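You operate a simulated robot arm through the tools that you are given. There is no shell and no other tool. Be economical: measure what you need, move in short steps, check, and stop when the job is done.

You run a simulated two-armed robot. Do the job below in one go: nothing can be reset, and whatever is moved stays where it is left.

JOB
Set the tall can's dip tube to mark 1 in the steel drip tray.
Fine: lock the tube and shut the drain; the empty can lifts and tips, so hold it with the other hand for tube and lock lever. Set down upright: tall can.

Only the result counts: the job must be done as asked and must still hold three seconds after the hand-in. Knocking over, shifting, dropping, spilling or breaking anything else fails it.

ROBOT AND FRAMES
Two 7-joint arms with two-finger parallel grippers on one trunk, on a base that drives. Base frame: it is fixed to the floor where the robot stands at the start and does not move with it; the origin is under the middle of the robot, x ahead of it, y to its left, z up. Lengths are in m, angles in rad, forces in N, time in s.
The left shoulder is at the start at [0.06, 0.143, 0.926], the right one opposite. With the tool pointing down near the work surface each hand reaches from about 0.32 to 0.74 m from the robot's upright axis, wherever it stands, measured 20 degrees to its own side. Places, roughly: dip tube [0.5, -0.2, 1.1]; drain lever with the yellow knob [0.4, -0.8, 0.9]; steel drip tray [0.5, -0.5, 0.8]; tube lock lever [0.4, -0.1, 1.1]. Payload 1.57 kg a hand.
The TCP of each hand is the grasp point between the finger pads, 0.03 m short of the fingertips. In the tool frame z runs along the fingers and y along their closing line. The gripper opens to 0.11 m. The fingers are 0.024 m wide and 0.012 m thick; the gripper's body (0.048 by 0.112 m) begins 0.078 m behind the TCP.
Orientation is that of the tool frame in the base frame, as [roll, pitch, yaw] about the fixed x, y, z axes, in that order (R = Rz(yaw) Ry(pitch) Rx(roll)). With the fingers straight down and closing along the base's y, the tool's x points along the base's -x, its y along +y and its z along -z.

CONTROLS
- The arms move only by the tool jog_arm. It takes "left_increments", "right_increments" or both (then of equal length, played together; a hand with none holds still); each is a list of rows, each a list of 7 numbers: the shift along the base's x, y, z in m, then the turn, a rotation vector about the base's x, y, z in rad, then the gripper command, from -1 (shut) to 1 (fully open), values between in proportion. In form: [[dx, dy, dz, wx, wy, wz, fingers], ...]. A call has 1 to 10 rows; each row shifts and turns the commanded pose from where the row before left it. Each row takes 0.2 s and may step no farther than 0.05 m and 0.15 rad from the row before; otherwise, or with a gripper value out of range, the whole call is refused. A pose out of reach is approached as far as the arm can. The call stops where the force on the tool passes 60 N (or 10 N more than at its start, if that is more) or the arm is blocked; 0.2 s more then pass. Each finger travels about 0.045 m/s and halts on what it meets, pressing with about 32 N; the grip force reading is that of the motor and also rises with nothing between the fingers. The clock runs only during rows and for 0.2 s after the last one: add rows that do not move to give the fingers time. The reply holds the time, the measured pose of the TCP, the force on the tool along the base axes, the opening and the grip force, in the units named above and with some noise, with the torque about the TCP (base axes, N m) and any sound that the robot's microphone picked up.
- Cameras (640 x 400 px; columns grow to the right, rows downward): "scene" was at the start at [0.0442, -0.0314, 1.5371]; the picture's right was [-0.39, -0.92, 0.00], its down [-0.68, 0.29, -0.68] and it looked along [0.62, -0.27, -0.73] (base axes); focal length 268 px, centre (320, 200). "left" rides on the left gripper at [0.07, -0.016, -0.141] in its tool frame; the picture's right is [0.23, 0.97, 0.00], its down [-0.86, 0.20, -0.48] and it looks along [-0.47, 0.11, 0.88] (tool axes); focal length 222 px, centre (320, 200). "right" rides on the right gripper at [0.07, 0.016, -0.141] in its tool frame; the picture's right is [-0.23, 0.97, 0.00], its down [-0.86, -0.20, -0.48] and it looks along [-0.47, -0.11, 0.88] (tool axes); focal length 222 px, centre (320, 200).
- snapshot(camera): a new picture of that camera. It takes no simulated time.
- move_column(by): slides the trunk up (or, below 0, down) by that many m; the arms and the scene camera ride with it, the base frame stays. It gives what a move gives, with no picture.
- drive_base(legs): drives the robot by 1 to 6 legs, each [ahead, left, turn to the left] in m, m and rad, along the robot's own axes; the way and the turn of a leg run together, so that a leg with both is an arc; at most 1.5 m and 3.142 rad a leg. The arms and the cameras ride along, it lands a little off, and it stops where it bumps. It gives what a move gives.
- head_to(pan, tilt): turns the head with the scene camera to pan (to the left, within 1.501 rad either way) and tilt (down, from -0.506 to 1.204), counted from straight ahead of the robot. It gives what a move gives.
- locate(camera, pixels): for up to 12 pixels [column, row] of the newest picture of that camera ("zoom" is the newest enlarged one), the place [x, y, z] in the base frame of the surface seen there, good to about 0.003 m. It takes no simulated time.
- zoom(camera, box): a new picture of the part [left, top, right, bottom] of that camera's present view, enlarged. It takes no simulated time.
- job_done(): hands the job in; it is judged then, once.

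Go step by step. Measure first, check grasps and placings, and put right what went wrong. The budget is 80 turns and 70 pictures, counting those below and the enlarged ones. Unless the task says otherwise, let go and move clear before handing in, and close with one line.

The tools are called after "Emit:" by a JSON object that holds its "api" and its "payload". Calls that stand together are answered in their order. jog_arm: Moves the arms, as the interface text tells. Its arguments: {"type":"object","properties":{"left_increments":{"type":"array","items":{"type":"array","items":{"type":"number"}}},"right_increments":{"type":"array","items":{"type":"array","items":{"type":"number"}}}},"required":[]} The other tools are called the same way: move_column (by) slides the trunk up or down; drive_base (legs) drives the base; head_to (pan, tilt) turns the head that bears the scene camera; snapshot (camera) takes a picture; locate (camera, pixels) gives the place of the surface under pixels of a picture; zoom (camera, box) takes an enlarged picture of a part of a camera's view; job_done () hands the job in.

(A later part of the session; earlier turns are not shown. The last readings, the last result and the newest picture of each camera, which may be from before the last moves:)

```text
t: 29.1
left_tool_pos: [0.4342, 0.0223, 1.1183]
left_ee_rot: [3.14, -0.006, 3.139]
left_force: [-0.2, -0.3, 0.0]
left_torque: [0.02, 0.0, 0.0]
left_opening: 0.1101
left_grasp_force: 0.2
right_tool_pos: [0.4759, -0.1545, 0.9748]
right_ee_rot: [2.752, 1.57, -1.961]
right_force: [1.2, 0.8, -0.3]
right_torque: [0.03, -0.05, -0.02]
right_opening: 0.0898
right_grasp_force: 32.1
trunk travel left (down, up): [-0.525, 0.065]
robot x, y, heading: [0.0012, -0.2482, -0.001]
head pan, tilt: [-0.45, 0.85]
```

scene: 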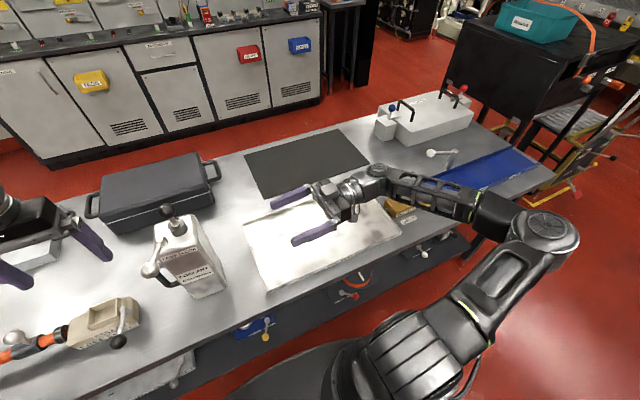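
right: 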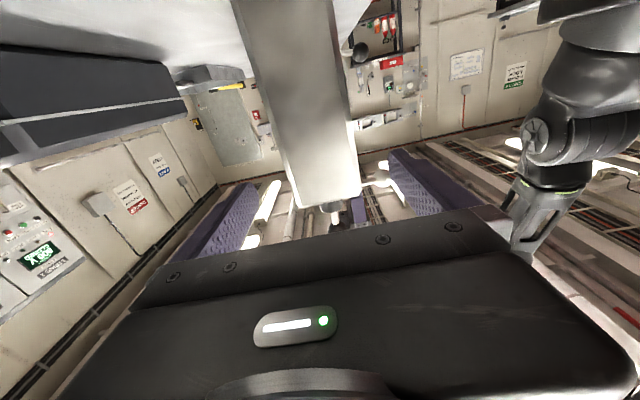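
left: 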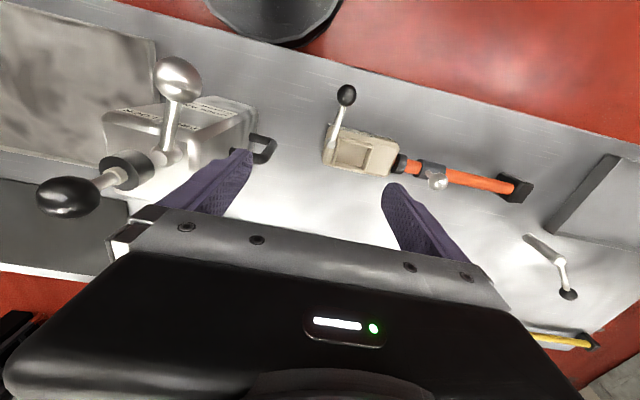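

Gripped (opening 0.090, 32 N). Lifting 5 cm.

Emit:
{"api": "jog_arm", "payload": {"right_increments": [[0, 0, 0.01, 0, 0, 0, -1], [0, 0, 0.02, 0, 0, 0, -1], [0, 0, 0.02, 0, 0, 0, -1], [0, 0, 0.01, 0, 0, 0, -1], [0, 0, 0, 0, 0, 0, -1]]}}

Emit:
{"api": "snapshot", "payload": {"camera": "scene"}}

Emit:
{"api": "locate", "payload": {"camera": "scene", "pixels": [[300, 250], [270, 240], [340, 240], [246, 232], [268, 290], [330, 215], [280, 260]]}}

```text
t: 30.2
left_tool_pos: [0.4356, 0.0221, 1.1186]
left_ee_rot: [3.141, -0.008, 3.14]
left_force: [-0.2, 0.1, -0.8]
left_torque: [0.03, 0.0, 0.03]
left_opening: 0.1101
left_grasp_force: 0.0
right_tool_pos: [0.4755, -0.1538, 1.0362]
right_ee_rot: [2.602, 1.569, -2.111]
right_force: [-0.2, -0.5, -5.7]
right_torque: [-0.1, -0.07, 0.0]
right_opening: 0.0899
right_grasp_force: 32.7
trunk travel left (down, up): [-0.525, 0.065]
robot x, y, heading: [0.0032, -0.2495, -0.0]
head pan, tilt: [-0.45, 0.85]
```

```text
34 pictures are left
```

scene: 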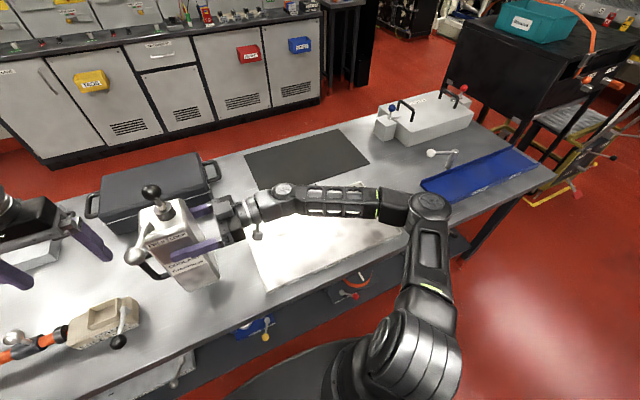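

```text
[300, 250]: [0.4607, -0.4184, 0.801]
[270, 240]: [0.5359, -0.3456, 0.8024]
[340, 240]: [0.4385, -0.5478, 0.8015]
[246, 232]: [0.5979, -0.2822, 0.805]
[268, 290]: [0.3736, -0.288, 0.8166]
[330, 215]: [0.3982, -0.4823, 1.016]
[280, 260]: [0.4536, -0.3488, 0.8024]
```

Lifted level, 5.7 N weight; tray floor at z≈0.802, about 2–3 mm above the table. Carrying the can 0.235 m to the right.

Emit:
{"api": "jog_arm", "payload": {"right_increments": [[0, -0.02, 0, 0, 0, 0, -1], [0, -0.03, 0, 0, 0, 0, -1], [0, -0.03, 0, 0, 0, 0, -1], [0, -0.03, 0, 0, 0, 0, -1], [0, -0.03, 0, 0, 0, 0, -1], [0, -0.03, 0, 0, 0, 0, -1], [0, -0.03, 0, 0, 0, 0, -1], [0, -0.02, 0, 0, 0, 0, -1], [0, -0.015, 0, 0, 0, 0, -1], [0, 0, 0, 0, 0, 0, -1]]}}

Emit:
{"api": "snapshot", "payload": {"camera": "scene"}}

```text
t: 32.5
left_tool_pos: [0.4344, 0.0227, 1.1176]
left_ee_rot: [3.139, -0.007, 3.14]
left_force: [-1.3, -0.7, 0.2]
left_torque: [-0.02, -0.01, -0.01]
left_opening: 0.1101
left_grasp_force: 0.1
right_tool_pos: [0.4754, -0.3906, 1.0353]
right_ee_rot: [2.941, 1.569, -1.775]
right_force: [-0.2, -0.4, -6.1]
right_torque: [-0.1, -0.08, -0.02]
right_opening: 0.0899
right_grasp_force: 32.1
trunk travel left (down, up): [-0.525, 0.065]
robot x, y, heading: [0.002, -0.245, 0.002]
head pan, tilt: [-0.45, 0.85]
```

```text
33 pictures are left
```

scene: 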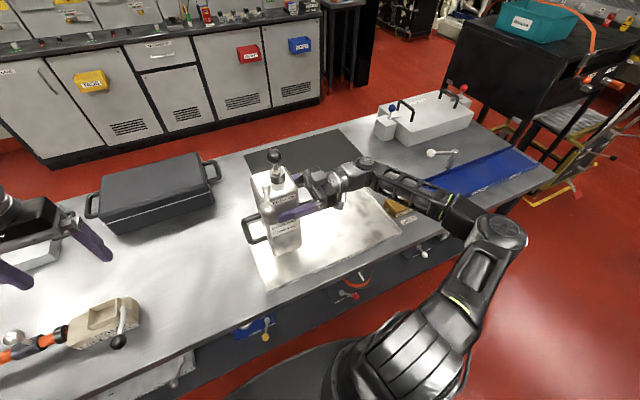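

Over the tray. Lowering to just above the floor, then gently to contact.

Emit:
{"api": "jog_arm", "payload": {"right_increments": [[0, 0, -0.02, 0, 0, 0, -1], [0, 0, -0.02, 0, 0, 0, -1], [0, 0, -0.01, 0, 0, 0, -1], [0, 0, -0.004, 0, 0, 0, -1], [0, 0, -0.003, 0, 0, 0, -1], [0, 0, 0, 0, 0, 0, -1], [0, 0, 0, 0, 0, 0, -1]]}}

Emit:
{"api": "zoom", "payload": {"camera": "scene", "box": [220, 140, 380, 300]}}

```text
t: 34.0
left_tool_pos: [0.4351, 0.0223, 1.1177]
left_ee_rot: [3.138, -0.006, 3.138]
left_force: [0.5, -0.8, 0.0]
left_torque: [0.03, -0.02, 0.04]
left_opening: 0.1101
left_grasp_force: 0.1
right_tool_pos: [0.476, -0.3886, 0.9782]
right_ee_rot: [2.442, 1.57, -2.273]
right_force: [0.2, 0.1, -6.3]
right_torque: [-0.11, -0.03, -0.03]
right_opening: 0.0897
right_grasp_force: 32.2
trunk travel left (down, up): [-0.525, 0.065]
robot x, y, heading: [0.0014, -0.2449, 0.002]
head pan, tilt: [-0.45, 0.85]
```

```text
2.50 times, centred on (300, 220) of scene
```

zoom: 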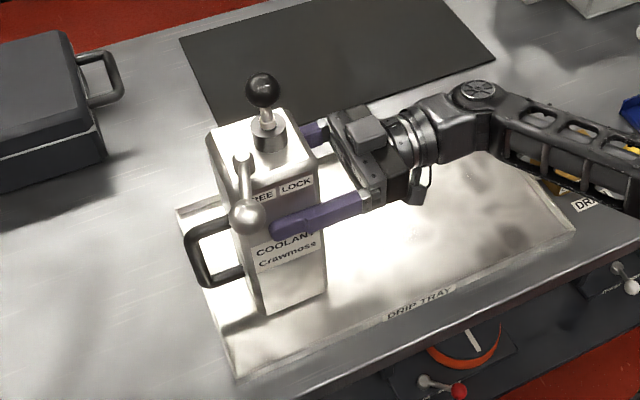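

Still 6.3 N hanging, so not yet in contact. I'll lower in millimetres.

Emit:
{"api": "jog_arm", "payload": {"right_increments": [[0, 0, -0.001, 0, 0, 0, -1], [0, 0, -0.001, 0, 0, 0, -1], [0, 0, 0, 0, 0, 0, -1]]}}

```text
t: 34.9
left_tool_pos: [0.4348, 0.0211, 1.1192]
left_ee_rot: [3.141, -0.005, 3.14]
left_force: [-0.9, 0.4, 0.5]
left_torque: [-0.01, -0.01, -0.03]
left_opening: 0.11
left_grasp_force: 0.1
right_tool_pos: [0.4764, -0.3891, 0.9778]
right_ee_rot: [-0.944, 1.569, 0.626]
right_force: [3.9, -1.3, 9.8]
right_torque: [-0.85, 0.05, 0.17]
right_opening: 0.0897
right_grasp_force: 32.0
trunk travel left (down, up): [-0.525, 0.065]
robot x, y, heading: [0.0003, -0.2529, -0.001]
head pan, tilt: [-0.45, 0.85]
```

The can is in contact with the tray floor (+10 N). Now I'll find the knob, rod and lever in their new places.

Emit:
{"api": "zoom", "payload": {"camera": "scene", "box": [260, 140, 310, 210]}}

Emit:
{"api": "locate", "payload": {"camera": "zoom", "pixels": [[320, 90], [310, 70], [335, 150], [330, 175], [335, 205], [350, 230], [270, 230], [275, 340], [245, 360], [265, 270]]}}

```text
5.71 times, centred on (285, 175) of scene
```

zoom: 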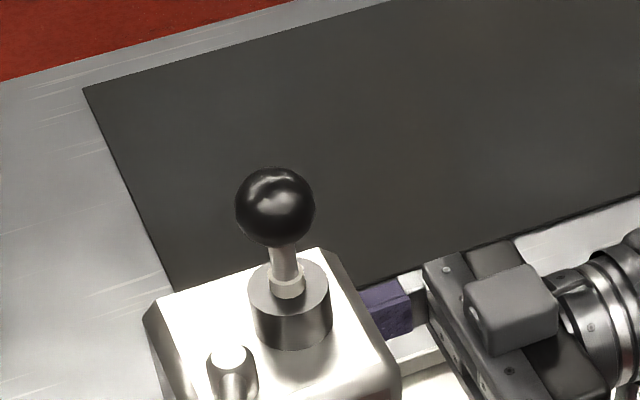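

```text
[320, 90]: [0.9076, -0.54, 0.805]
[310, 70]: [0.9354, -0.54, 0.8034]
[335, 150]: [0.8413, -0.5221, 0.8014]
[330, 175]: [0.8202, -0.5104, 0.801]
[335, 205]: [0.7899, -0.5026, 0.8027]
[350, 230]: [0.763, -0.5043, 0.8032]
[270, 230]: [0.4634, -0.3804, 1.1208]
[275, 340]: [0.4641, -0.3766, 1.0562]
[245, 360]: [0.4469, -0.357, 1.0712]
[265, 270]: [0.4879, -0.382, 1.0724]
```

Emit:
{"api": "locate", "payload": {"camera": "zoom", "pixels": [[275, 190], [275, 205], [250, 205], [305, 205], [283, 262], [287, 285], [290, 325], [230, 355], [268, 260], [298, 262]]}}

Emit:
{"api": "snapshot", "payload": {"camera": "left"}}

```text
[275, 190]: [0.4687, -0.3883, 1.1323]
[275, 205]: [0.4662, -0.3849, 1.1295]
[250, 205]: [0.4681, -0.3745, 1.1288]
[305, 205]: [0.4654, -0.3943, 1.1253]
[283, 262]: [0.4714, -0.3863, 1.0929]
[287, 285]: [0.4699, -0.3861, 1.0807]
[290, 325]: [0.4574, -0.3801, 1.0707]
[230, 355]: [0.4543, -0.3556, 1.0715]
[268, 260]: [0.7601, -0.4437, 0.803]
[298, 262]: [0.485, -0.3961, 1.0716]
```

```text
30 pictures are left
```

left: 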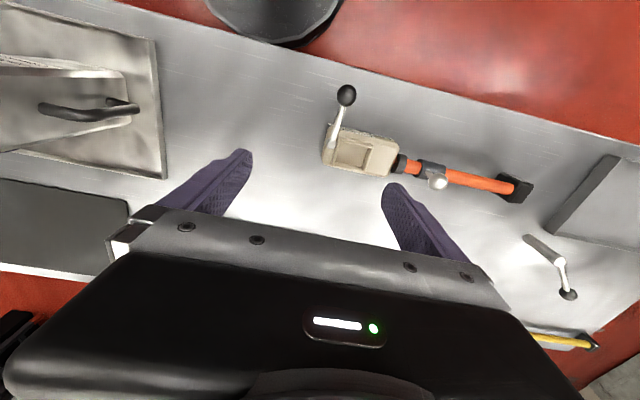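

Knob centre ≈(0.477,-0.388,1.122), collar top 1.073, lever pivot ≈(0.46,-0.355). I'll turn the left hand to point along -y (mirror of the right), at y≈-0.10, well clear of the can.

Emit:
{"api": "jog_arm", "payload": {"left_increments": [[0, -0.035, 0, 0, 0, -0.149, 1], [0, -0.035, 0, 0, 0, -0.149, 1], [0, -0.035, 0, 0, 0, -0.149, 1], [0, -0.02, 0, 0, 0, -0.149, 1], [0, 0, 0, 0, 0, -0.149, 1], [0, 0, 0, 0, 0, -0.149, 1], [0, 0, 0, 0, 0, -0.149, 1], [0, 0, 0, 0, 0, -0.149, 1], [0, 0, 0, 0, 0, -0.149, 1], [0, 0, 0, 0, 0, -0.149, 1]]}}

Emit:
{"api": "jog_arm", "payload": {"left_increments": [[0, 0, 0, 0, 0, -0.08, 1], [0, 0, 0, -0.149, 0, 0, 1], [0, 0, 0, -0.149, 0, 0, 1], [0, 0, 0, -0.149, 0, 0, 1], [0, 0, 0, -0.149, 0, 0, 1], [0, 0, 0, -0.149, 0, 0, 1], [0, 0, 0, -0.149, 0, 0, 1], [0, 0, 0, -0.149, 0, 0, 1], [0, 0, 0, -0.149, 0, 0, 1], [0, 0, 0, -0.149, 0, 0, 1]]}}

```text
t: 37.0
left_tool_pos: [0.4356, -0.1041, 1.117]
left_ee_rot: [3.138, -0.005, 1.646]
left_force: [0.5, -1.0, 0.3]
left_torque: [0.02, 0.0, 0.02]
left_opening: 0.11
left_grasp_force: 0.0
right_tool_pos: [0.4763, -0.3878, 0.978]
right_ee_rot: [-0.363, 1.567, 1.206]
right_force: [10.2, -1.2, 22.2]
right_torque: [-0.27, -0.54, 0.01]
right_opening: 0.09
right_grasp_force: 31.8
trunk travel left (down, up): [-0.525, 0.065]
robot x, y, heading: [0.0015, -0.2468, -0.004]
head pan, tilt: [-0.45, 0.85]
```

```text
t: 39.2
left_tool_pos: [0.4345, -0.1049, 1.1178]
left_ee_rot: [3.127, 1.334, 1.554]
left_force: [-0.8, 7.3, -2.2]
left_torque: [-0.4, 0.0, 0.13]
left_opening: 0.1099
left_grasp_force: 0.1
right_tool_pos: [0.4755, -0.3881, 0.9771]
right_ee_rot: [0.685, 1.568, 2.255]
right_force: [3.6, -8.0, 19.7]
right_torque: [0.11, 0.03, 0.16]
right_opening: 0.0898
right_grasp_force: 32.2
trunk travel left (down, up): [-0.525, 0.065]
robot x, y, heading: [-0.0001, -0.2504, 0.005]
head pan, tilt: [-0.45, 0.85]
```

Left reads 7 N along y — maybe dynamics; let me check the picture before continuing.

Emit:
{"api": "snapshot", "payload": {"camera": "scene"}}

Emit:
{"api": "jog_arm", "payload": {"left_increments": [[0, 0, 0, 0, 0, 0, 1]]}}

```text
29 pictures are left
```

scene: 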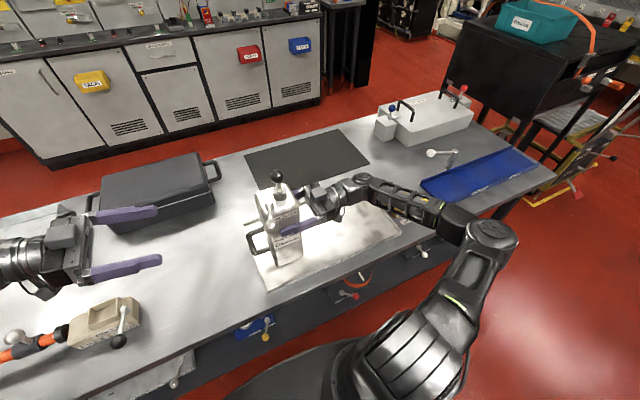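

```text
t: 39.6
left_tool_pos: [0.4349, -0.1016, 1.118]
left_ee_rot: [3.131, 1.337, 1.564]
left_force: [0.2, 0.1, -0.3]
left_torque: [-0.03, -0.03, 0.01]
left_opening: 0.1101
left_grasp_force: 0.1
right_tool_pos: [0.4736, -0.3882, 0.9777]
right_ee_rot: [-2.021, 1.57, -0.45]
right_force: [2.1, -1.5, 18.3]
right_torque: [0.55, 0.14, 0.32]
right_opening: 0.0901
right_grasp_force: 31.9
trunk travel left (down, up): [-0.525, 0.065]
robot x, y, heading: [-0.0003, -0.2525, -0.004]
head pan, tilt: [-0.45, 0.85]
```

No contact; it was dynamics. I'll level the left hand and bring it to the pre-grasp in front of the knob.

Emit:
{"api": "jog_arm", "payload": {"left_increments": [[0.02, -0.02, 0, -0.117, 0, 0, 1], [0.02, -0.03, 0.003, -0.117, 0, 0, 1], [0.002, -0.04, 0.002, 0, 0, 0, 1], [0, -0.04, 0, 0, 0, 0, 1], [0, -0.03, 0, 0, 0, 0, 1], [0, 0, 0, 0, 0, 0, 1]]}}

Emit:
{"api": "snapshot", "payload": {"camera": "left"}}

Emit:
{"api": "zoom", "payload": {"camera": "scene", "box": [190, 140, 350, 280]}}

```text
t: 41.0
left_tool_pos: [0.4767, -0.2646, 1.1244]
left_ee_rot: [2.102, 1.569, 0.535]
left_force: [0.4, 0.0, -0.4]
left_torque: [-0.02, 0.0, 0.01]
left_opening: 0.11
left_grasp_force: 0.2
right_tool_pos: [0.475, -0.3881, 0.9777]
right_ee_rot: [-1.121, 1.57, 0.449]
right_force: [-3.2, 1.5, 15.3]
right_torque: [0.6, 0.52, 0.38]
right_opening: 0.0901
right_grasp_force: 32.1
trunk travel left (down, up): [-0.525, 0.065]
robot x, y, heading: [-0.0015, -0.2484, 0.003]
head pan, tilt: [-0.45, 0.85]
```

```text
28 pictures are left
```

left: 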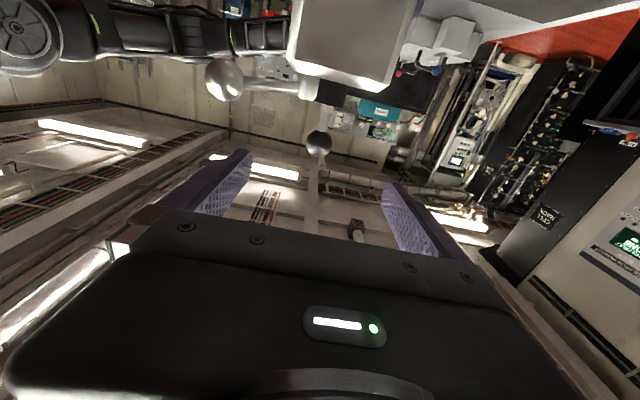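

```text
2.86 times, centred on (270, 210) of scene
```

zoom: 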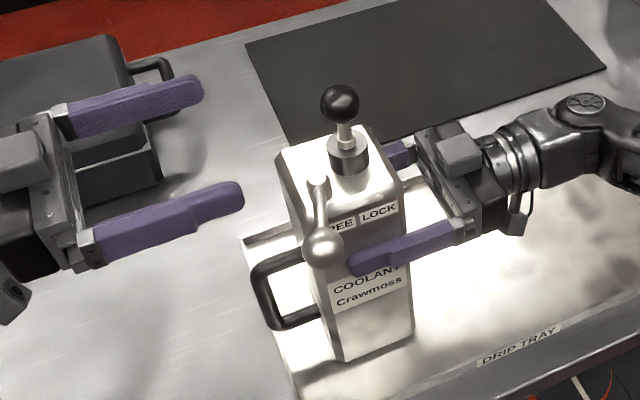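

The knob is at left-camera (318,143), rod and collar above it (upside down). Enlarging the rod for marks.

Emit:
{"api": "zoom", "payload": {"camera": "left", "box": [270, 70, 370, 170]}}

Emit:
{"api": "locate", "payload": {"camera": "zoom", "pixels": [[310, 300], [320, 230], [330, 160]]}}

```text
4.00 times, centred on (320, 120) of left
```

zoom: 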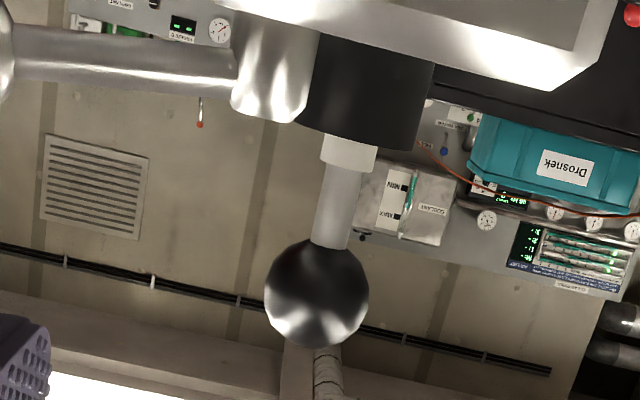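

```text
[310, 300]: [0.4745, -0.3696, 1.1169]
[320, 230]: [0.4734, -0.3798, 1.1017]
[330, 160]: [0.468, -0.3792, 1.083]
```

The rod shows one pale ring just above the collar. I'll grasp the knob, then draw it up a bit to see whether more marks appear.

Emit:
{"api": "jog_arm", "payload": {"left_increments": [[0, -0.04, 0, 0, 0, 0, 1], [0, -0.04, -0.002, 0, 0, 0, 1], [0, -0.03, 0, 0, 0, 0, 1], [0, -0.01, 0, 0, 0, 0, 1], [0, 0, 0, 0, 0, 0, 0], [0, 0, 0, 0, 0, 0, -0.3], [0, 0, 0, 0, 0, 0, -1], [0, 0, 0, 0, 0, 0, -1], [0, 0, 0, 0, 0, 0, -1], [0, 0, 0, 0, 0, 0, -1]]}}

Emit:
{"api": "zoom", "payload": {"camera": "scene", "box": [230, 140, 330, 230]}}

```text
t: 43.2
left_tool_pos: [0.4762, -0.3832, 1.1205]
left_ee_rot: [1.968, 1.567, 0.398]
left_force: [-6.4, 0.4, 0.1]
left_torque: [0.08, 0.07, -0.03]
left_opening: 0.0308
left_grasp_force: 23.9
right_tool_pos: [0.4758, -0.3881, 0.9783]
right_ee_rot: [-2.669, 1.569, -1.101]
right_force: [2.2, 2.8, 13.8]
right_torque: [0.38, 0.81, 0.21]
right_opening: 0.0897
right_grasp_force: 32.4
trunk travel left (down, up): [-0.525, 0.065]
robot x, y, heading: [-0.0009, -0.25, 0.002]
head pan, tilt: [-0.45, 0.85]
```

```text
4.44 times, centred on (280, 185) of scene
```

zoom: 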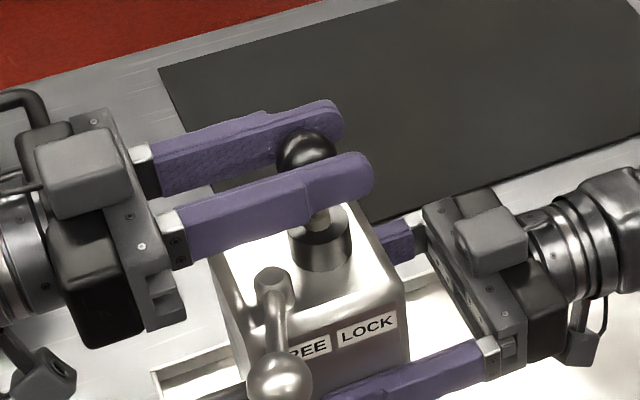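

Knob gripped (0.031 opening). Raising 2 cm while the right hand holds the can.

Emit:
{"api": "jog_arm", "payload": {"left_increments": [[0, 0, 0.004, 0, 0, 0, -1], [0, 0, 0.005, 0, 0, 0, -1], [0, 0, 0.005, 0, 0, 0, -1], [0, 0, 0.006, 0, 0, 0, -1], [0, 0, 0, 0, 0, 0, -1]]}}

Emit:
{"api": "zoom", "payload": {"camera": "scene", "box": [260, 150, 310, 210]}}

Emit:
{"api": "zoom", "payload": {"camera": "left", "box": [220, 40, 420, 240]}}

```text
t: 44.5
left_tool_pos: [0.4777, -0.3833, 1.1407]
left_ee_rot: [1.977, 1.57, 0.409]
left_force: [-10.7, -1.2, -0.3]
left_torque: [0.15, 0.01, -0.1]
left_opening: 0.0309
left_grasp_force: 32.1
right_tool_pos: [0.4755, -0.3885, 0.9765]
right_ee_rot: [0.975, 1.57, 2.544]
right_force: [13.4, 2.4, 16.0]
right_torque: [-0.46, 0.65, 0.07]
right_opening: 0.09
right_grasp_force: 32.2
trunk travel left (down, up): [-0.525, 0.065]
robot x, y, heading: [-0.0003, -0.246, 0.007]
head pan, tilt: [-0.45, 0.85]
```

```text
6.67 times, centred on (285, 180) of scene
```

zoom: 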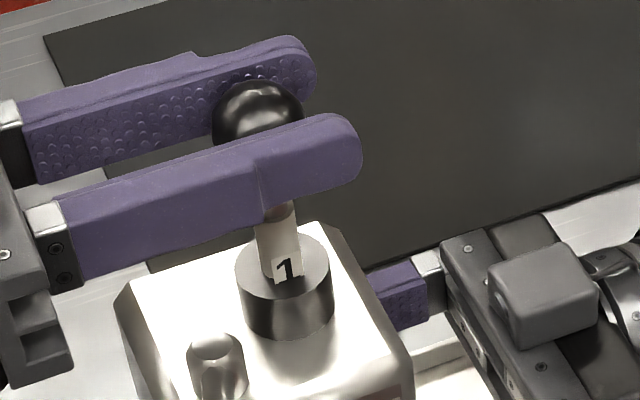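

```text
2.00 times, centred on (320, 140) of left
```

zoom: 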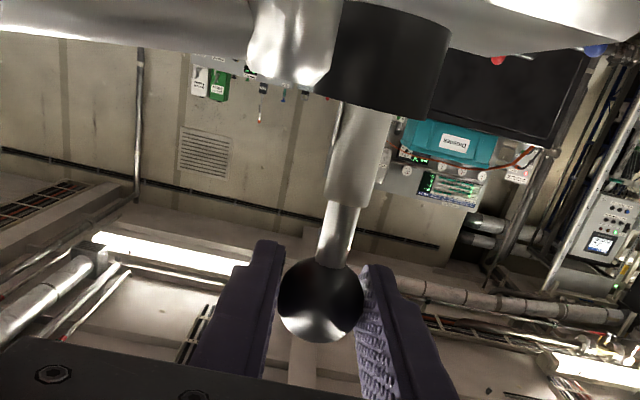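

A "1" is emerging at the collar top (285,268). I'll raise a little further to see its mark line.

Emit:
{"api": "jog_arm", "payload": {"left_increments": [[0, 0, 0.003, 0, 0, 0, -1], [0, 0, 0.004, 0, 0, 0, -1], [0, 0, 0, 0, 0, 0, -1]]}}

Emit:
{"api": "zoom", "payload": {"camera": "scene", "box": [270, 165, 300, 195]}}

```text
t: 45.2
left_tool_pos: [0.4772, -0.3824, 1.1479]
left_ee_rot: [2.362, 1.569, 0.794]
left_force: [-12.6, -1.5, -1.1]
left_torque: [0.09, 0.09, -0.07]
left_opening: 0.0307
left_grasp_force: 32.1
right_tool_pos: [0.4753, -0.3882, 0.9769]
right_ee_rot: [-2.462, 1.57, -0.896]
right_force: [17.3, 2.4, 18.0]
right_torque: [-0.66, 0.65, 0.13]
right_opening: 0.0897
right_grasp_force: 31.7
trunk travel left (down, up): [-0.525, 0.065]
robot x, y, heading: [0.0004, -0.2522, -0.0]
head pan, tilt: [-0.45, 0.85]
```

```text
13.33 times, centred on (285, 180) of scene
```

zoom: 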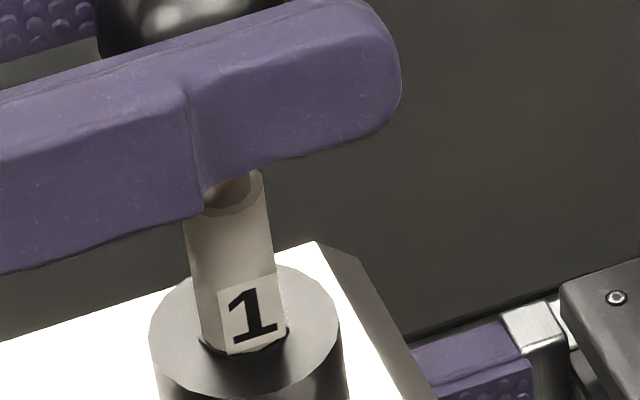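

A dark line is appearing just under the "1" at the collar top (210,345). I'll raise 3 mm to see if it is the mark ring.

Emit:
{"api": "jog_arm", "payload": {"left_increments": [[0, 0, 0.003, 0, 0, 0, -1], [0, 0, 0, 0, 0, 0, -1]]}}

Emit:
{"api": "zoom", "payload": {"camera": "scene", "box": [270, 165, 300, 195]}}

```text
t: 45.9
left_tool_pos: [0.4775, -0.3832, 1.1504]
left_ee_rot: [2.218, 1.568, 0.65]
left_force: [-14.2, -0.3, -0.4]
left_torque: [0.09, 0.05, -0.05]
left_opening: 0.0307
left_grasp_force: 32.6
right_tool_pos: [0.4762, -0.3887, 0.9767]
right_ee_rot: [-2.375, 1.57, -0.807]
right_force: [19.2, 2.0, 17.7]
right_torque: [-0.51, 0.63, 0.12]
right_opening: 0.09
right_grasp_force: 32.1
trunk travel left (down, up): [-0.525, 0.065]
robot x, y, heading: [0.0023, -0.2475, -0.003]
head pan, tilt: [-0.45, 0.85]
```

```text
13.33 times, centred on (285, 180) of scene
```

zoom: 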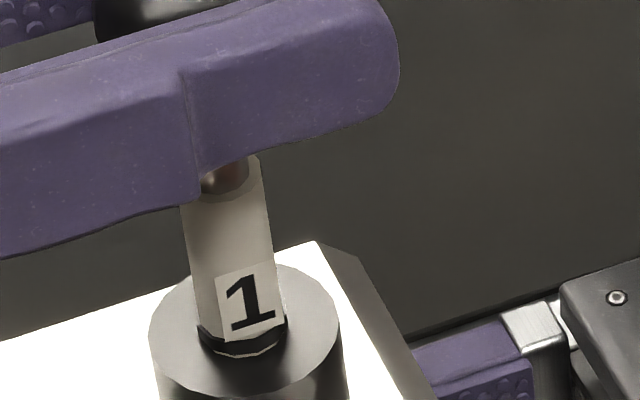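

That is the black mark-1 ring, now just fully out. I'll lower 1 mm so it sits at the collar edge, and relax the sideways load (x -2 mm).

Emit:
{"api": "jog_arm", "payload": {"left_increments": [[-0.001, 0, -0.0012, 0, 0, 0, -1], [-0.001, 0, 0, 0, 0, 0, -1], [0, 0, 0, 0, 0, 0, -1]]}}

Emit:
{"api": "zoom", "payload": {"camera": "scene", "box": [270, 165, 300, 195]}}

```text
t: 46.6
left_tool_pos: [0.4747, -0.3824, 1.1501]
left_ee_rot: [1.57, 1.569, 0.003]
left_force: [-6.4, 1.6, 4.8]
left_torque: [-0.29, -0.25, 0.06]
left_opening: 0.031
left_grasp_force: 32.2
right_tool_pos: [0.474, -0.3888, 0.9769]
right_ee_rot: [-2.189, 1.57, -0.619]
right_force: [13.3, -1.2, 12.0]
right_torque: [0.59, -0.72, -0.26]
right_opening: 0.09
right_grasp_force: 31.6
trunk travel left (down, up): [-0.525, 0.065]
robot x, y, heading: [-0.0005, -0.2542, -0.003]
head pan, tilt: [-0.45, 0.85]
```

```text
13.33 times, centred on (285, 180) of scene
```

zoom: 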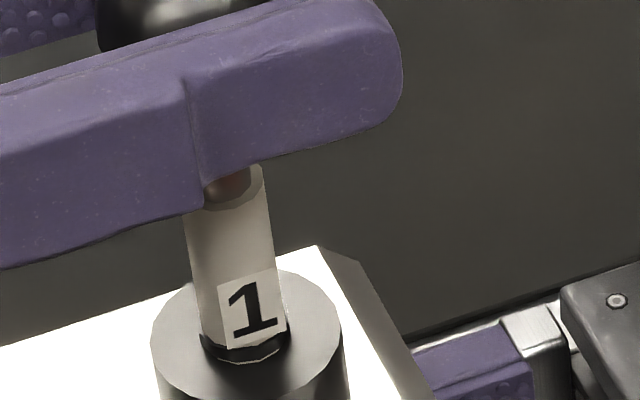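

The ring's lower edge is still a hair above the collar. Lowering another 1 mm to centre it (the friction of ~5 N will hold the tube).

Emit:
{"api": "jog_arm", "payload": {"left_increments": [[-0.001, 0, -0.001, 0, 0, 0, -1], [0, 0, 0, 0, 0, 0, -1]]}}

Emit:
{"api": "zoom", "payload": {"camera": "scene", "box": [270, 165, 300, 195]}}

```text
t: 47.2
left_tool_pos: [0.4745, -0.3844, 1.1484]
left_ee_rot: [-3.106, 1.569, 1.613]
left_force: [-0.2, 0.1, 5.4]
left_torque: [-0.22, 0.07, 0.03]
left_opening: 0.0313
left_grasp_force: 31.9
right_tool_pos: [0.4754, -0.3891, 0.9773]
right_ee_rot: [-2.613, 1.569, -1.044]
right_force: [5.6, -2.6, 13.1]
right_torque: [-0.13, -0.72, -0.28]
right_opening: 0.0898
right_grasp_force: 32.9
trunk travel left (down, up): [-0.525, 0.065]
robot x, y, heading: [-0.0036, -0.2507, -0.002]
head pan, tilt: [-0.45, 0.85]
```

```text
13.33 times, centred on (285, 180) of scene
```

zoom: 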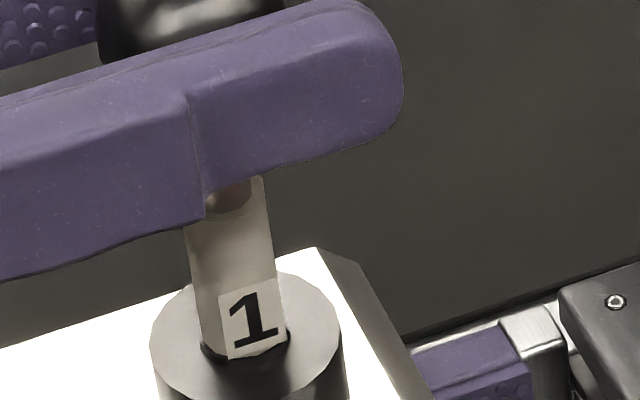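

The ring is mostly inside now; I'll nudge up 1 mm for the centre.

Emit:
{"api": "jog_arm", "payload": {"left_increments": [[0, 0, 0.001, 0, 0, 0, -1], [0, 0, 0, 0, 0, 0, -1]]}}

Emit:
{"api": "zoom", "payload": {"camera": "scene", "box": [270, 165, 300, 195]}}

```text
t: 47.9
left_tool_pos: [0.4743, -0.3831, 1.1492]
left_ee_rot: [2.989, 1.567, 1.424]
left_force: [2.6, -1.4, -1.1]
left_torque: [0.0, 0.04, 0.01]
left_opening: 0.0307
left_grasp_force: 32.3
right_tool_pos: [0.4752, -0.3883, 0.9773]
right_ee_rot: [-3.037, 1.571, -1.466]
right_force: [-0.2, -3.2, 14.6]
right_torque: [-0.82, -0.39, 0.06]
right_opening: 0.09
right_grasp_force: 31.4
trunk travel left (down, up): [-0.525, 0.065]
robot x, y, heading: [0.0022, -0.2473, 0.001]
head pan, tilt: [-0.45, 0.85]
```

```text
13.33 times, centred on (285, 180) of scene
```

zoom: 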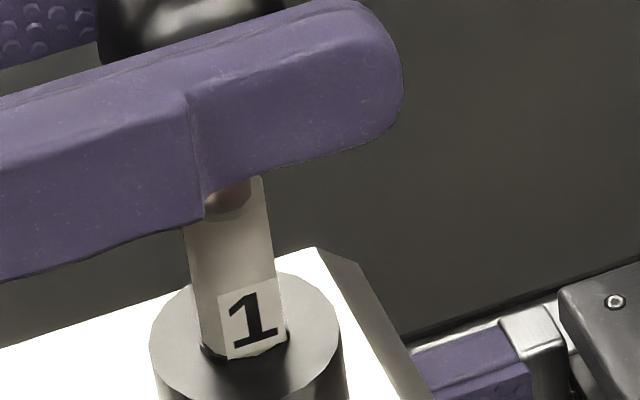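

Close; one last +0.6 mm, then release the knob and check that it stays.

Emit:
{"api": "jog_arm", "payload": {"left_increments": [[0, 0, 0.0006, 0, 0, 0, -1], [0, 0, 0, 0, 0, 0, -1], [0, 0, 0, 0, 0, 0, 0], [0, 0, 0, 0, 0, 0, 0.5], [0, 0, 0, 0, 0, 0, 0.5], [0, 0, 0, 0, 0, 0, 0.5]]}}

Emit:
{"api": "zoom", "payload": {"camera": "scene", "box": [265, 155, 305, 195]}}

```text
t: 49.2
left_tool_pos: [0.4736, -0.3836, 1.1504]
left_ee_rot: [2.379, 1.568, 0.812]
left_force: [0.0, 1.0, -0.1]
left_torque: [-0.02, -0.04, 0.02]
left_opening: 0.0827
left_grasp_force: 0.0
right_tool_pos: [0.4749, -0.3884, 0.976]
right_ee_rot: [-0.698, 1.569, 0.87]
right_force: [-4.0, 1.0, 7.6]
right_torque: [0.67, 0.28, 0.13]
right_opening: 0.0898
right_grasp_force: 32.0
trunk travel left (down, up): [-0.525, 0.065]
robot x, y, heading: [0.0025, -0.2505, 0.005]
head pan, tilt: [-0.45, 0.85]
```

```text
10.00 times, centred on (285, 175) of scene
```

zoom: 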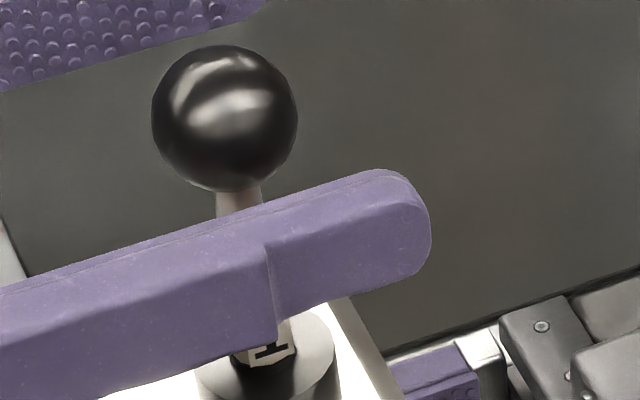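

The knob stays up. Withdrawing the left hand along +y, then measuring the lock lever.

Emit:
{"api": "jog_arm", "payload": {"left_increments": [[0, 0.03, 0, 0, 0, 0, 0.5], [0, 0.04, 0, 0, 0, 0, 0.5], [0, 0.05, 0, 0, 0, 0, -1], [0, 0.02, 0, 0, 0, 0, -1], [0, 0, 0, 0, 0, 0, -1], [0, 0, 0, 0, 0, 0, -1]]}}

Emit:
{"api": "zoom", "payload": {"camera": "scene", "box": [245, 145, 325, 245]}}

Emit:
{"api": "locate", "payload": {"camera": "zoom", "pixels": [[195, 165], [200, 190], [200, 215], [200, 235], [195, 255], [185, 245], [215, 245], [240, 60], [258, 140], [240, 205], [290, 190]]}}

```text
t: 50.6
left_tool_pos: [0.4737, -0.2438, 1.1499]
left_ee_rot: [2.481, 1.568, 0.912]
left_force: [0.0, 0.9, -0.6]
left_torque: [0.0, -0.01, 0.01]
left_opening: 0.0
left_grasp_force: 3.2
right_tool_pos: [0.4751, -0.3888, 0.976]
right_ee_rot: [0.018, 1.57, 1.588]
right_force: [-3.8, 1.2, 4.8]
right_torque: [0.55, 0.61, 0.17]
right_opening: 0.0899
right_grasp_force: 31.9
trunk travel left (down, up): [-0.525, 0.065]
robot x, y, heading: [-0.0006, -0.2535, 0.002]
head pan, tilt: [-0.45, 0.85]
```

```text
4.00 times, centred on (285, 195) of scene
```

zoom: 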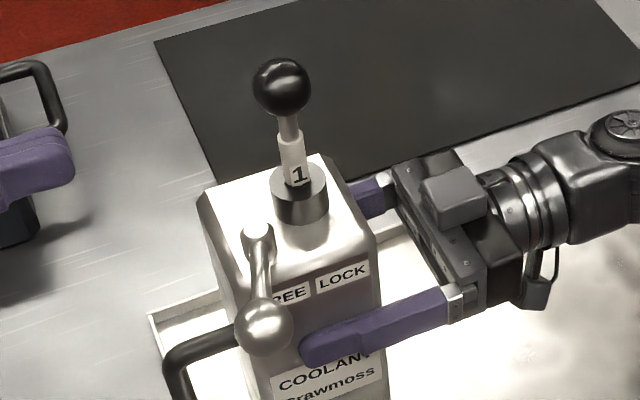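

```text
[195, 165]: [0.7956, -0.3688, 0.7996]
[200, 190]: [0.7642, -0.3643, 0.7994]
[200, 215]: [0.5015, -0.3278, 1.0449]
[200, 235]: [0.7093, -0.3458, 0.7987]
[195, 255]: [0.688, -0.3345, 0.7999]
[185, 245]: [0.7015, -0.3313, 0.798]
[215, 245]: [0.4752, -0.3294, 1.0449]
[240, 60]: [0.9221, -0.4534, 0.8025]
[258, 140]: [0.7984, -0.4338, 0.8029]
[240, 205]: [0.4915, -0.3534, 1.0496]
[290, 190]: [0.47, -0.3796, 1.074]
```

Emit:
{"api": "locate", "payload": {"camera": "zoom", "pixels": [[257, 230], [262, 260], [264, 290], [264, 320], [240, 325], [288, 325], [264, 305], [264, 345]]}}

Emit:
{"api": "zoom", "payload": {"camera": "scene", "box": [270, 170, 300, 200]}}

```text
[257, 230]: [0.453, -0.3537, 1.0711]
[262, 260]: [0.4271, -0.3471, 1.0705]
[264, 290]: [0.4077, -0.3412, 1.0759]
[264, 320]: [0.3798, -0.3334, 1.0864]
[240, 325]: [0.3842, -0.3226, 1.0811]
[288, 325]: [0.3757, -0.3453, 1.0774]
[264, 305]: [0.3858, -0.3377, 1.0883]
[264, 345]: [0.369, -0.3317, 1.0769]
```

```text
13.33 times, centred on (285, 185) of scene
```

zoom: 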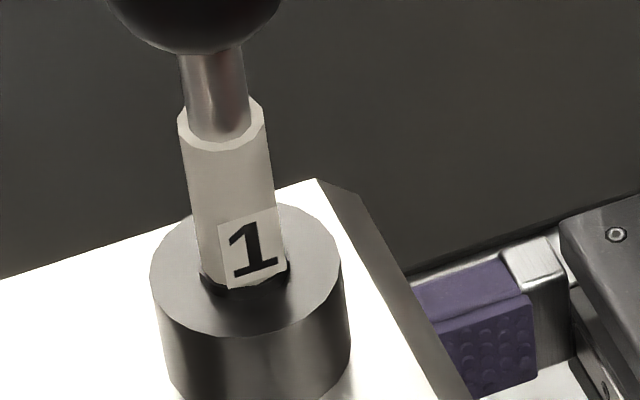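

The mark-1 ring sits at the collar top. Lever ball ≈(0.384,-0.334,1.075), pivot ≈(0.458,-0.356). With closed left fingers pointing -y I'll come up behind the ball and push it towards LOCK.

Emit:
{"api": "jog_arm", "payload": {"left_increments": [[-0.045, 0, 0, 0, 0, 0, -1], [-0.045, 0, -0.01, 0, 0, 0, -1], [0, 0, -0.03, 0, 0, 0, -1], [0, 0, -0.033, 0, 0, 0, -1], [0, -0.03, 0, 0, 0, 0, -1], [0, 0, 0, 0, 0, 0, -1]]}}

Emit:
{"api": "zoom", "payload": {"camera": "scene", "box": [215, 155, 335, 275]}}

```text
t: 52.0
left_tool_pos: [0.3847, -0.274, 1.077]
left_ee_rot: [2.754, 1.57, 1.184]
left_force: [0.4, 0.1, 0.8]
left_torque: [0.04, 0.0, -0.03]
left_opening: 0.0002
left_grasp_force: 21.3
right_tool_pos: [0.4741, -0.39, 0.9763]
right_ee_rot: [0.346, 1.57, 1.915]
right_force: [1.3, -2.2, 8.1]
right_torque: [-0.31, 0.15, -0.02]
right_opening: 0.0897
right_grasp_force: 31.8
trunk travel left (down, up): [-0.525, 0.065]
robot x, y, heading: [0.0026, -0.249, 0.004]
head pan, tilt: [-0.45, 0.85]
```

```text
3.33 times, centred on (275, 215) of scene
```

zoom: 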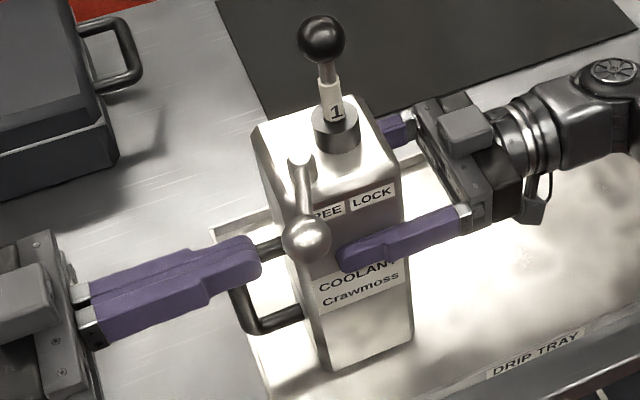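

Tips are just left of the ball. Pushing along the arc in small steps.

Emit:
{"api": "jog_arm", "payload": {"left_increments": [[0, -0.012, 0, 0, 0, 0, -1], [-0.002, -0.01, 0, 0, 0, 0, -1], [-0.001, -0.01, 0, 0, 0, 0, -1], [0.001, -0.01, 0, 0, 0, 0, -1], [0.003, -0.01, 0, 0, 0, 0, -1], [0.004, -0.01, 0, 0, 0, 0, -1], [0, 0, 0, 0, 0, 0, -1]]}}

Emit:
{"api": "zoom", "payload": {"camera": "scene", "box": [215, 155, 335, 275]}}

```text
t: 53.6
left_tool_pos: [0.3898, -0.3355, 1.0761]
left_ee_rot: [2.921, 1.569, 1.355]
left_force: [-0.2, 0.3, -0.1]
left_torque: [0.03, 0.01, -0.03]
left_opening: 0.0001
left_grasp_force: 21.0
right_tool_pos: [0.4764, -0.3881, 0.9775]
right_ee_rot: [0.412, 1.57, 1.979]
right_force: [4.1, -4.4, 8.2]
right_torque: [-0.38, -0.04, 0.07]
right_opening: 0.0895
right_grasp_force: 32.4
trunk travel left (down, up): [-0.525, 0.065]
robot x, y, heading: [-0.0009, -0.2527, 0.006]
head pan, tilt: [-0.45, 0.85]
```

```text
3.33 times, centred on (275, 215) of scene
```

zoom: 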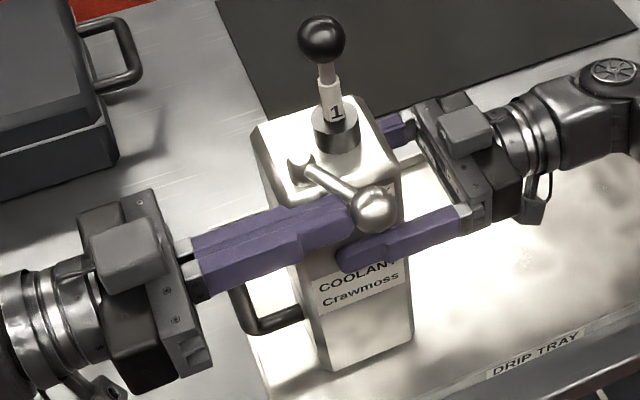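

The ball has swung over to LOCK (370,210). Continuing to find the stop, now with more +x.

Emit:
{"api": "jog_arm", "payload": {"left_increments": [[0.005, -0.008, 0, 0, 0, 0, -1], [0.006, -0.007, 0, 0, 0, 0, -1], [0.006, -0.006, 0, 0, 0, 0, -1], [0, 0, 0, 0, 0, 0, -1]]}}

Emit:
{"api": "zoom", "payload": {"camera": "scene", "box": [245, 155, 325, 235]}}

```text
t: 54.6
left_tool_pos: [0.4037, -0.3574, 1.0779]
left_ee_rot: [2.148, 1.569, 0.576]
left_force: [-16.0, 17.3, 4.4]
left_torque: [-0.06, 0.08, -0.3]
left_opening: 0.0001
left_grasp_force: 21.3
right_tool_pos: [0.4766, -0.3904, 0.9765]
right_ee_rot: [2.526, 1.57, -2.193]
right_force: [13.8, -20.0, 7.7]
right_torque: [0.61, 0.79, 0.89]
right_opening: 0.0899
right_grasp_force: 32.0
trunk travel left (down, up): [-0.525, 0.065]
robot x, y, heading: [0.0013, -0.2509, -0.003]
head pan, tilt: [-0.45, 0.85]
```

```text
5.00 times, centred on (285, 195) of scene
```

zoom: 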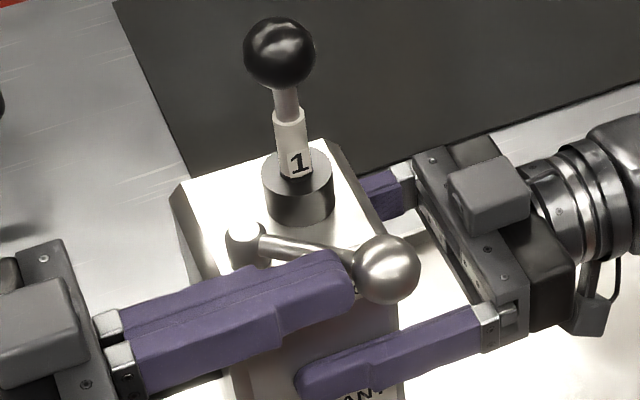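

Now 24 N resistance. One more small push to confirm the stop, and locate the ball.

Emit:
{"api": "locate", "payload": {"camera": "zoom", "pixels": [[390, 260], [370, 280], [245, 240], [290, 250]]}}

Emit:
{"api": "jog_arm", "payload": {"left_increments": [[0.003, -0.002, 0, 0, 0, 0, -1], [0, 0, 0, 0, 0, 0, -1]]}}

```text
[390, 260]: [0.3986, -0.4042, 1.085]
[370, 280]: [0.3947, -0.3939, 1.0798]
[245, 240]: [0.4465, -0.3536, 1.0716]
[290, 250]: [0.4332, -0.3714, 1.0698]
```

```text
t: 55.2
left_tool_pos: [0.4067, -0.3591, 1.0778]
left_ee_rot: [1.888, 1.568, 0.31]
left_force: [-25.5, 17.6, 9.8]
left_torque: [-0.14, 0.04, -0.54]
left_opening: 0.0001
left_grasp_force: 21.5
right_tool_pos: [0.4767, -0.3895, 0.9764]
right_ee_rot: [-2.771, 1.569, -1.21]
right_force: [25.1, -21.7, 7.6]
right_torque: [0.05, 0.8, 0.77]
right_opening: 0.0901
right_grasp_force: 31.9
trunk travel left (down, up): [-0.525, 0.065]
robot x, y, heading: [0.0006, -0.2477, 0.0]
head pan, tilt: [-0.45, 0.85]
```

Force rose with no free travel. Checking whether the ball moved at all.

Emit:
{"api": "zoom", "payload": {"camera": "scene", "box": [245, 155, 325, 235]}}

Emit:
{"api": "locate", "payload": {"camera": "zoom", "pixels": [[390, 260], [370, 280], [245, 240], [290, 250], [385, 240], [330, 250]]}}

```text
5.00 times, centred on (285, 195) of scene
```

zoom: 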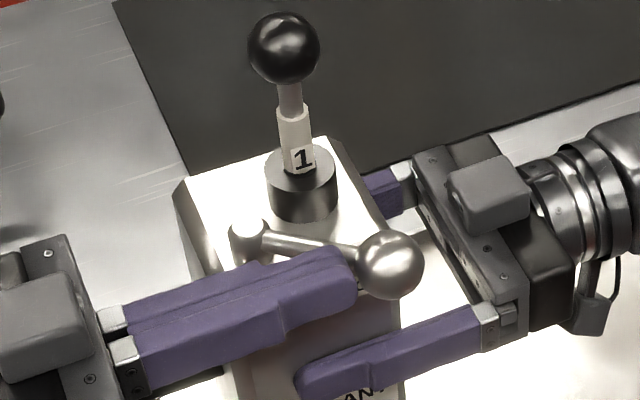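

```text
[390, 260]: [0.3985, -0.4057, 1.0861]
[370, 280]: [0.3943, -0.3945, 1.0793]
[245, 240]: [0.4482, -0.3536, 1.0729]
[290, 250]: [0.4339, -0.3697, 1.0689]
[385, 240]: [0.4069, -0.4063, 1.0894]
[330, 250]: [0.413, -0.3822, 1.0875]
```

The whole can now moves ~1 mm with the push, so the lever is on its LOCK stop. I'll ease off and withdraw the left hand.

Emit:
{"api": "jog_arm", "payload": {"left_increments": [[-0.005, 0.005, 0, 0, 0, 0, -1], [-0.01, 0.02, 0, 0, 0, 0, -1], [-0.005, 0.04, 0, 0, 0, 0, -1], [0, 0.05, 0, 0, 0, 0, -1], [0, 0.05, 0, 0, 0, 0, -1], [0, 0, 0, 0, 0, 0, -1]]}}

Emit:
{"api": "zoom", "payload": {"camera": "scene", "box": [225, 145, 345, 285]}}

Emit:
{"api": "zoom", "payload": {"camera": "scene", "box": [270, 170, 300, 200]}}

```text
t: 56.6
left_tool_pos: [0.3909, -0.1916, 1.0772]
left_ee_rot: [3.078, 1.57, 1.511]
left_force: [0.3, -0.2, 1.4]
left_torque: [0.01, -0.04, 0.04]
left_opening: 0.0001
left_grasp_force: 21.3
right_tool_pos: [0.4759, -0.3892, 0.9769]
right_ee_rot: [2.78, 1.568, -1.935]
right_force: [-0.1, -0.1, -4.7]
right_torque: [-0.18, -0.08, -0.04]
right_opening: 0.0899
right_grasp_force: 32.1
trunk travel left (down, up): [-0.525, 0.065]
robot x, y, heading: [0.0043, -0.251, -0.008]
head pan, tilt: [-0.45, 0.85]
```

```text
2.86 times, centred on (285, 215) of scene
```

zoom: 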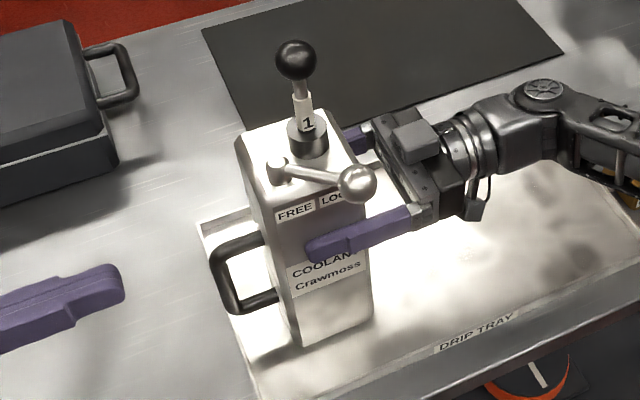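

```text
13.33 times, centred on (285, 185) of scene
```

zoom: 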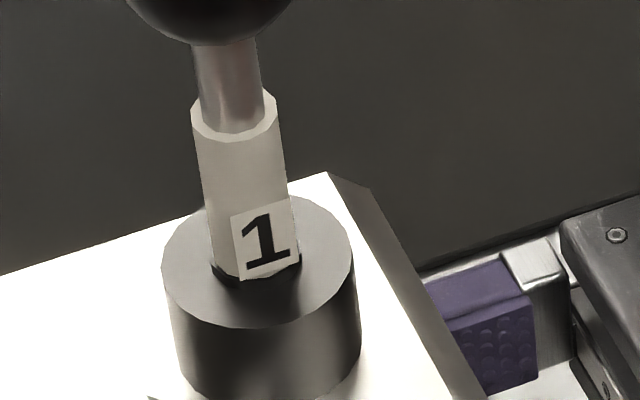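

Lever on LOCK, mark 1 at the collar. The right hand now carries ~5 N, so the can hangs a hair above the tray; lowering 1–2 mm before release.

Emit:
{"api": "jog_arm", "payload": {"right_increments": [[0, 0, -0.001, 0, 0, 0, -1], [0, 0, 0, 0, 0, 0, -1]]}}

```text
t: 57.2
left_tool_pos: [0.3911, -0.1921, 1.0781]
left_ee_rot: [2.858, 1.57, 1.289]
left_force: [-0.2, -0.3, -0.2]
left_torque: [0.01, 0.03, -0.02]
left_opening: 0.0001
left_grasp_force: 21.8
right_tool_pos: [0.4762, -0.3901, 0.9757]
right_ee_rot: [-2.492, 1.57, -0.923]
right_force: [1.5, -1.5, 0.0]
right_torque: [-0.61, -0.38, -0.05]
right_opening: 0.0897
right_grasp_force: 32.9
trunk travel left (down, up): [-0.525, 0.065]
robot x, y, heading: [0.0003, -0.2488, 0.005]
head pan, tilt: [-0.45, 0.85]
```

Contact (z force 0). Half a millimetre more, then open the right fingers slowly.

Emit:
{"api": "jog_arm", "payload": {"right_increments": [[0, 0, -0.0005, 0, 0, 0, -1], [0, 0, 0, 0, 0, 0, -1], [0, 0, 0, 0, 0, 0, 0.68], [0, 0, 0, 0, 0, 0, 0.8], [0, 0, 0, 0, 0, 0, 1], [0, 0, 0, 0, 0, 0, 1], [0, 0, 0, 0, 0, 0, 1]]}}

Emit:
{"api": "zoom", "payload": {"camera": "scene", "box": [225, 145, 345, 285]}}

```text
t: 58.9
left_tool_pos: [0.3912, -0.1927, 1.078]
left_ee_rot: [-0.328, 1.571, -1.895]
left_force: [-0.1, 0.3, -0.3]
left_torque: [0.01, -0.01, -0.01]
left_opening: 0.0001
left_grasp_force: 21.7
right_tool_pos: [0.4761, -0.3891, 0.9762]
right_ee_rot: [2.812, 1.569, -1.901]
right_force: [-0.7, -0.4, 0.5]
right_torque: [0.01, -0.02, -0.01]
right_opening: 0.1099
right_grasp_force: 0.0
trunk travel left (down, up): [-0.525, 0.065]
robot x, y, heading: [-0.0022, -0.2485, 0.003]
head pan, tilt: [-0.45, 0.85]
```

```text
2.86 times, centred on (285, 215) of scene
```

zoom: 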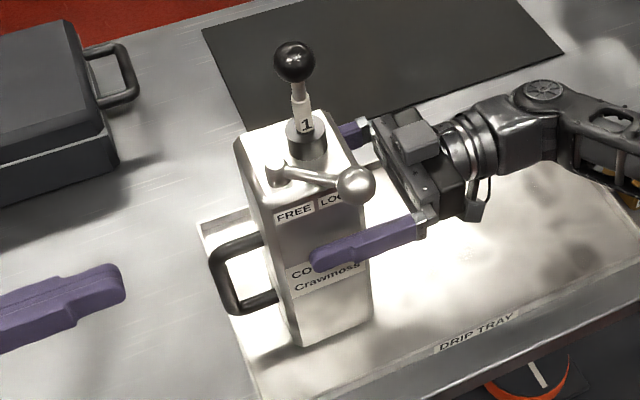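

The can stands free. To back the right fingers out straight without hitting the wrist limit, I'll shift the left hand away and drive the base 0.12 m to the right.

Emit:
{"api": "jog_arm", "payload": {"left_increments": [[0, 0.04, 0, 0, 0, 0, -1], [0, 0.04, 0, 0, 0, 0, -1], [0, 0, 0, 0, 0, 0, -1]]}}

Emit:
{"api": "drive_base", "payload": {"legs": [[0, -0.12, 0]]}}

Emit:
{"api": "snapshot", "payload": {"camera": "scene"}}

```text
t: 59.6
left_tool_pos: [0.3884, -0.1115, 1.0766]
left_ee_rot: [2.623, 1.571, 1.057]
left_force: [0.0, 0.1, -0.1]
left_torque: [-0.03, 0.0, -0.05]
left_opening: 0.0
left_grasp_force: 21.4
right_tool_pos: [0.4763, -0.3884, 0.9761]
right_ee_rot: [2.73, 1.57, -1.985]
right_force: [-0.4, 0.1, 0.2]
right_torque: [0.01, 0.02, -0.02]
right_opening: 0.1102
right_grasp_force: 0.1
trunk travel left (down, up): [-0.525, 0.065]
robot x, y, heading: [0.0013, -0.2475, 0.003]
head pan, tilt: [-0.45, 0.85]
```

```text
t: 60.9
left_tool_pos: [0.3914, -0.2333, 1.0777]
left_ee_rot: [2.905, 1.567, 1.337]
left_force: [0.0, -0.2, -0.8]
left_torque: [0.01, 0.01, 0.01]
left_opening: 0.0
left_grasp_force: 21.3
right_tool_pos: [0.4756, -0.5097, 0.9743]
right_ee_rot: [-2.273, 1.57, -0.703]
right_force: [-0.6, -1.0, 0.4]
right_torque: [-0.02, 0.01, 0.02]
right_opening: 0.1099
right_grasp_force: 0.1
trunk travel left (down, up): [-0.525, 0.065]
robot x, y, heading: [-0.0006, -0.3679, 0.003]
head pan, tilt: [-0.45, 0.85]
```

```text
7 pictures are left
```

scene: 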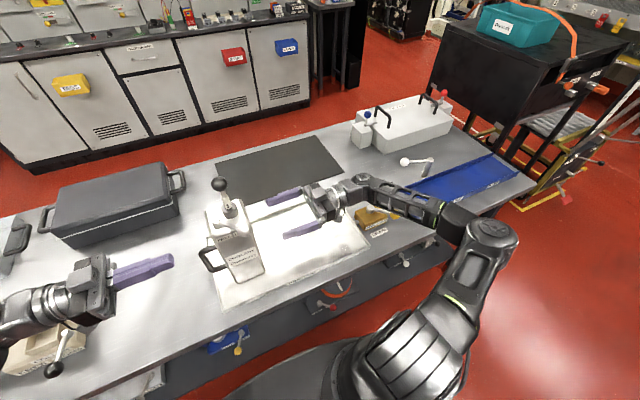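

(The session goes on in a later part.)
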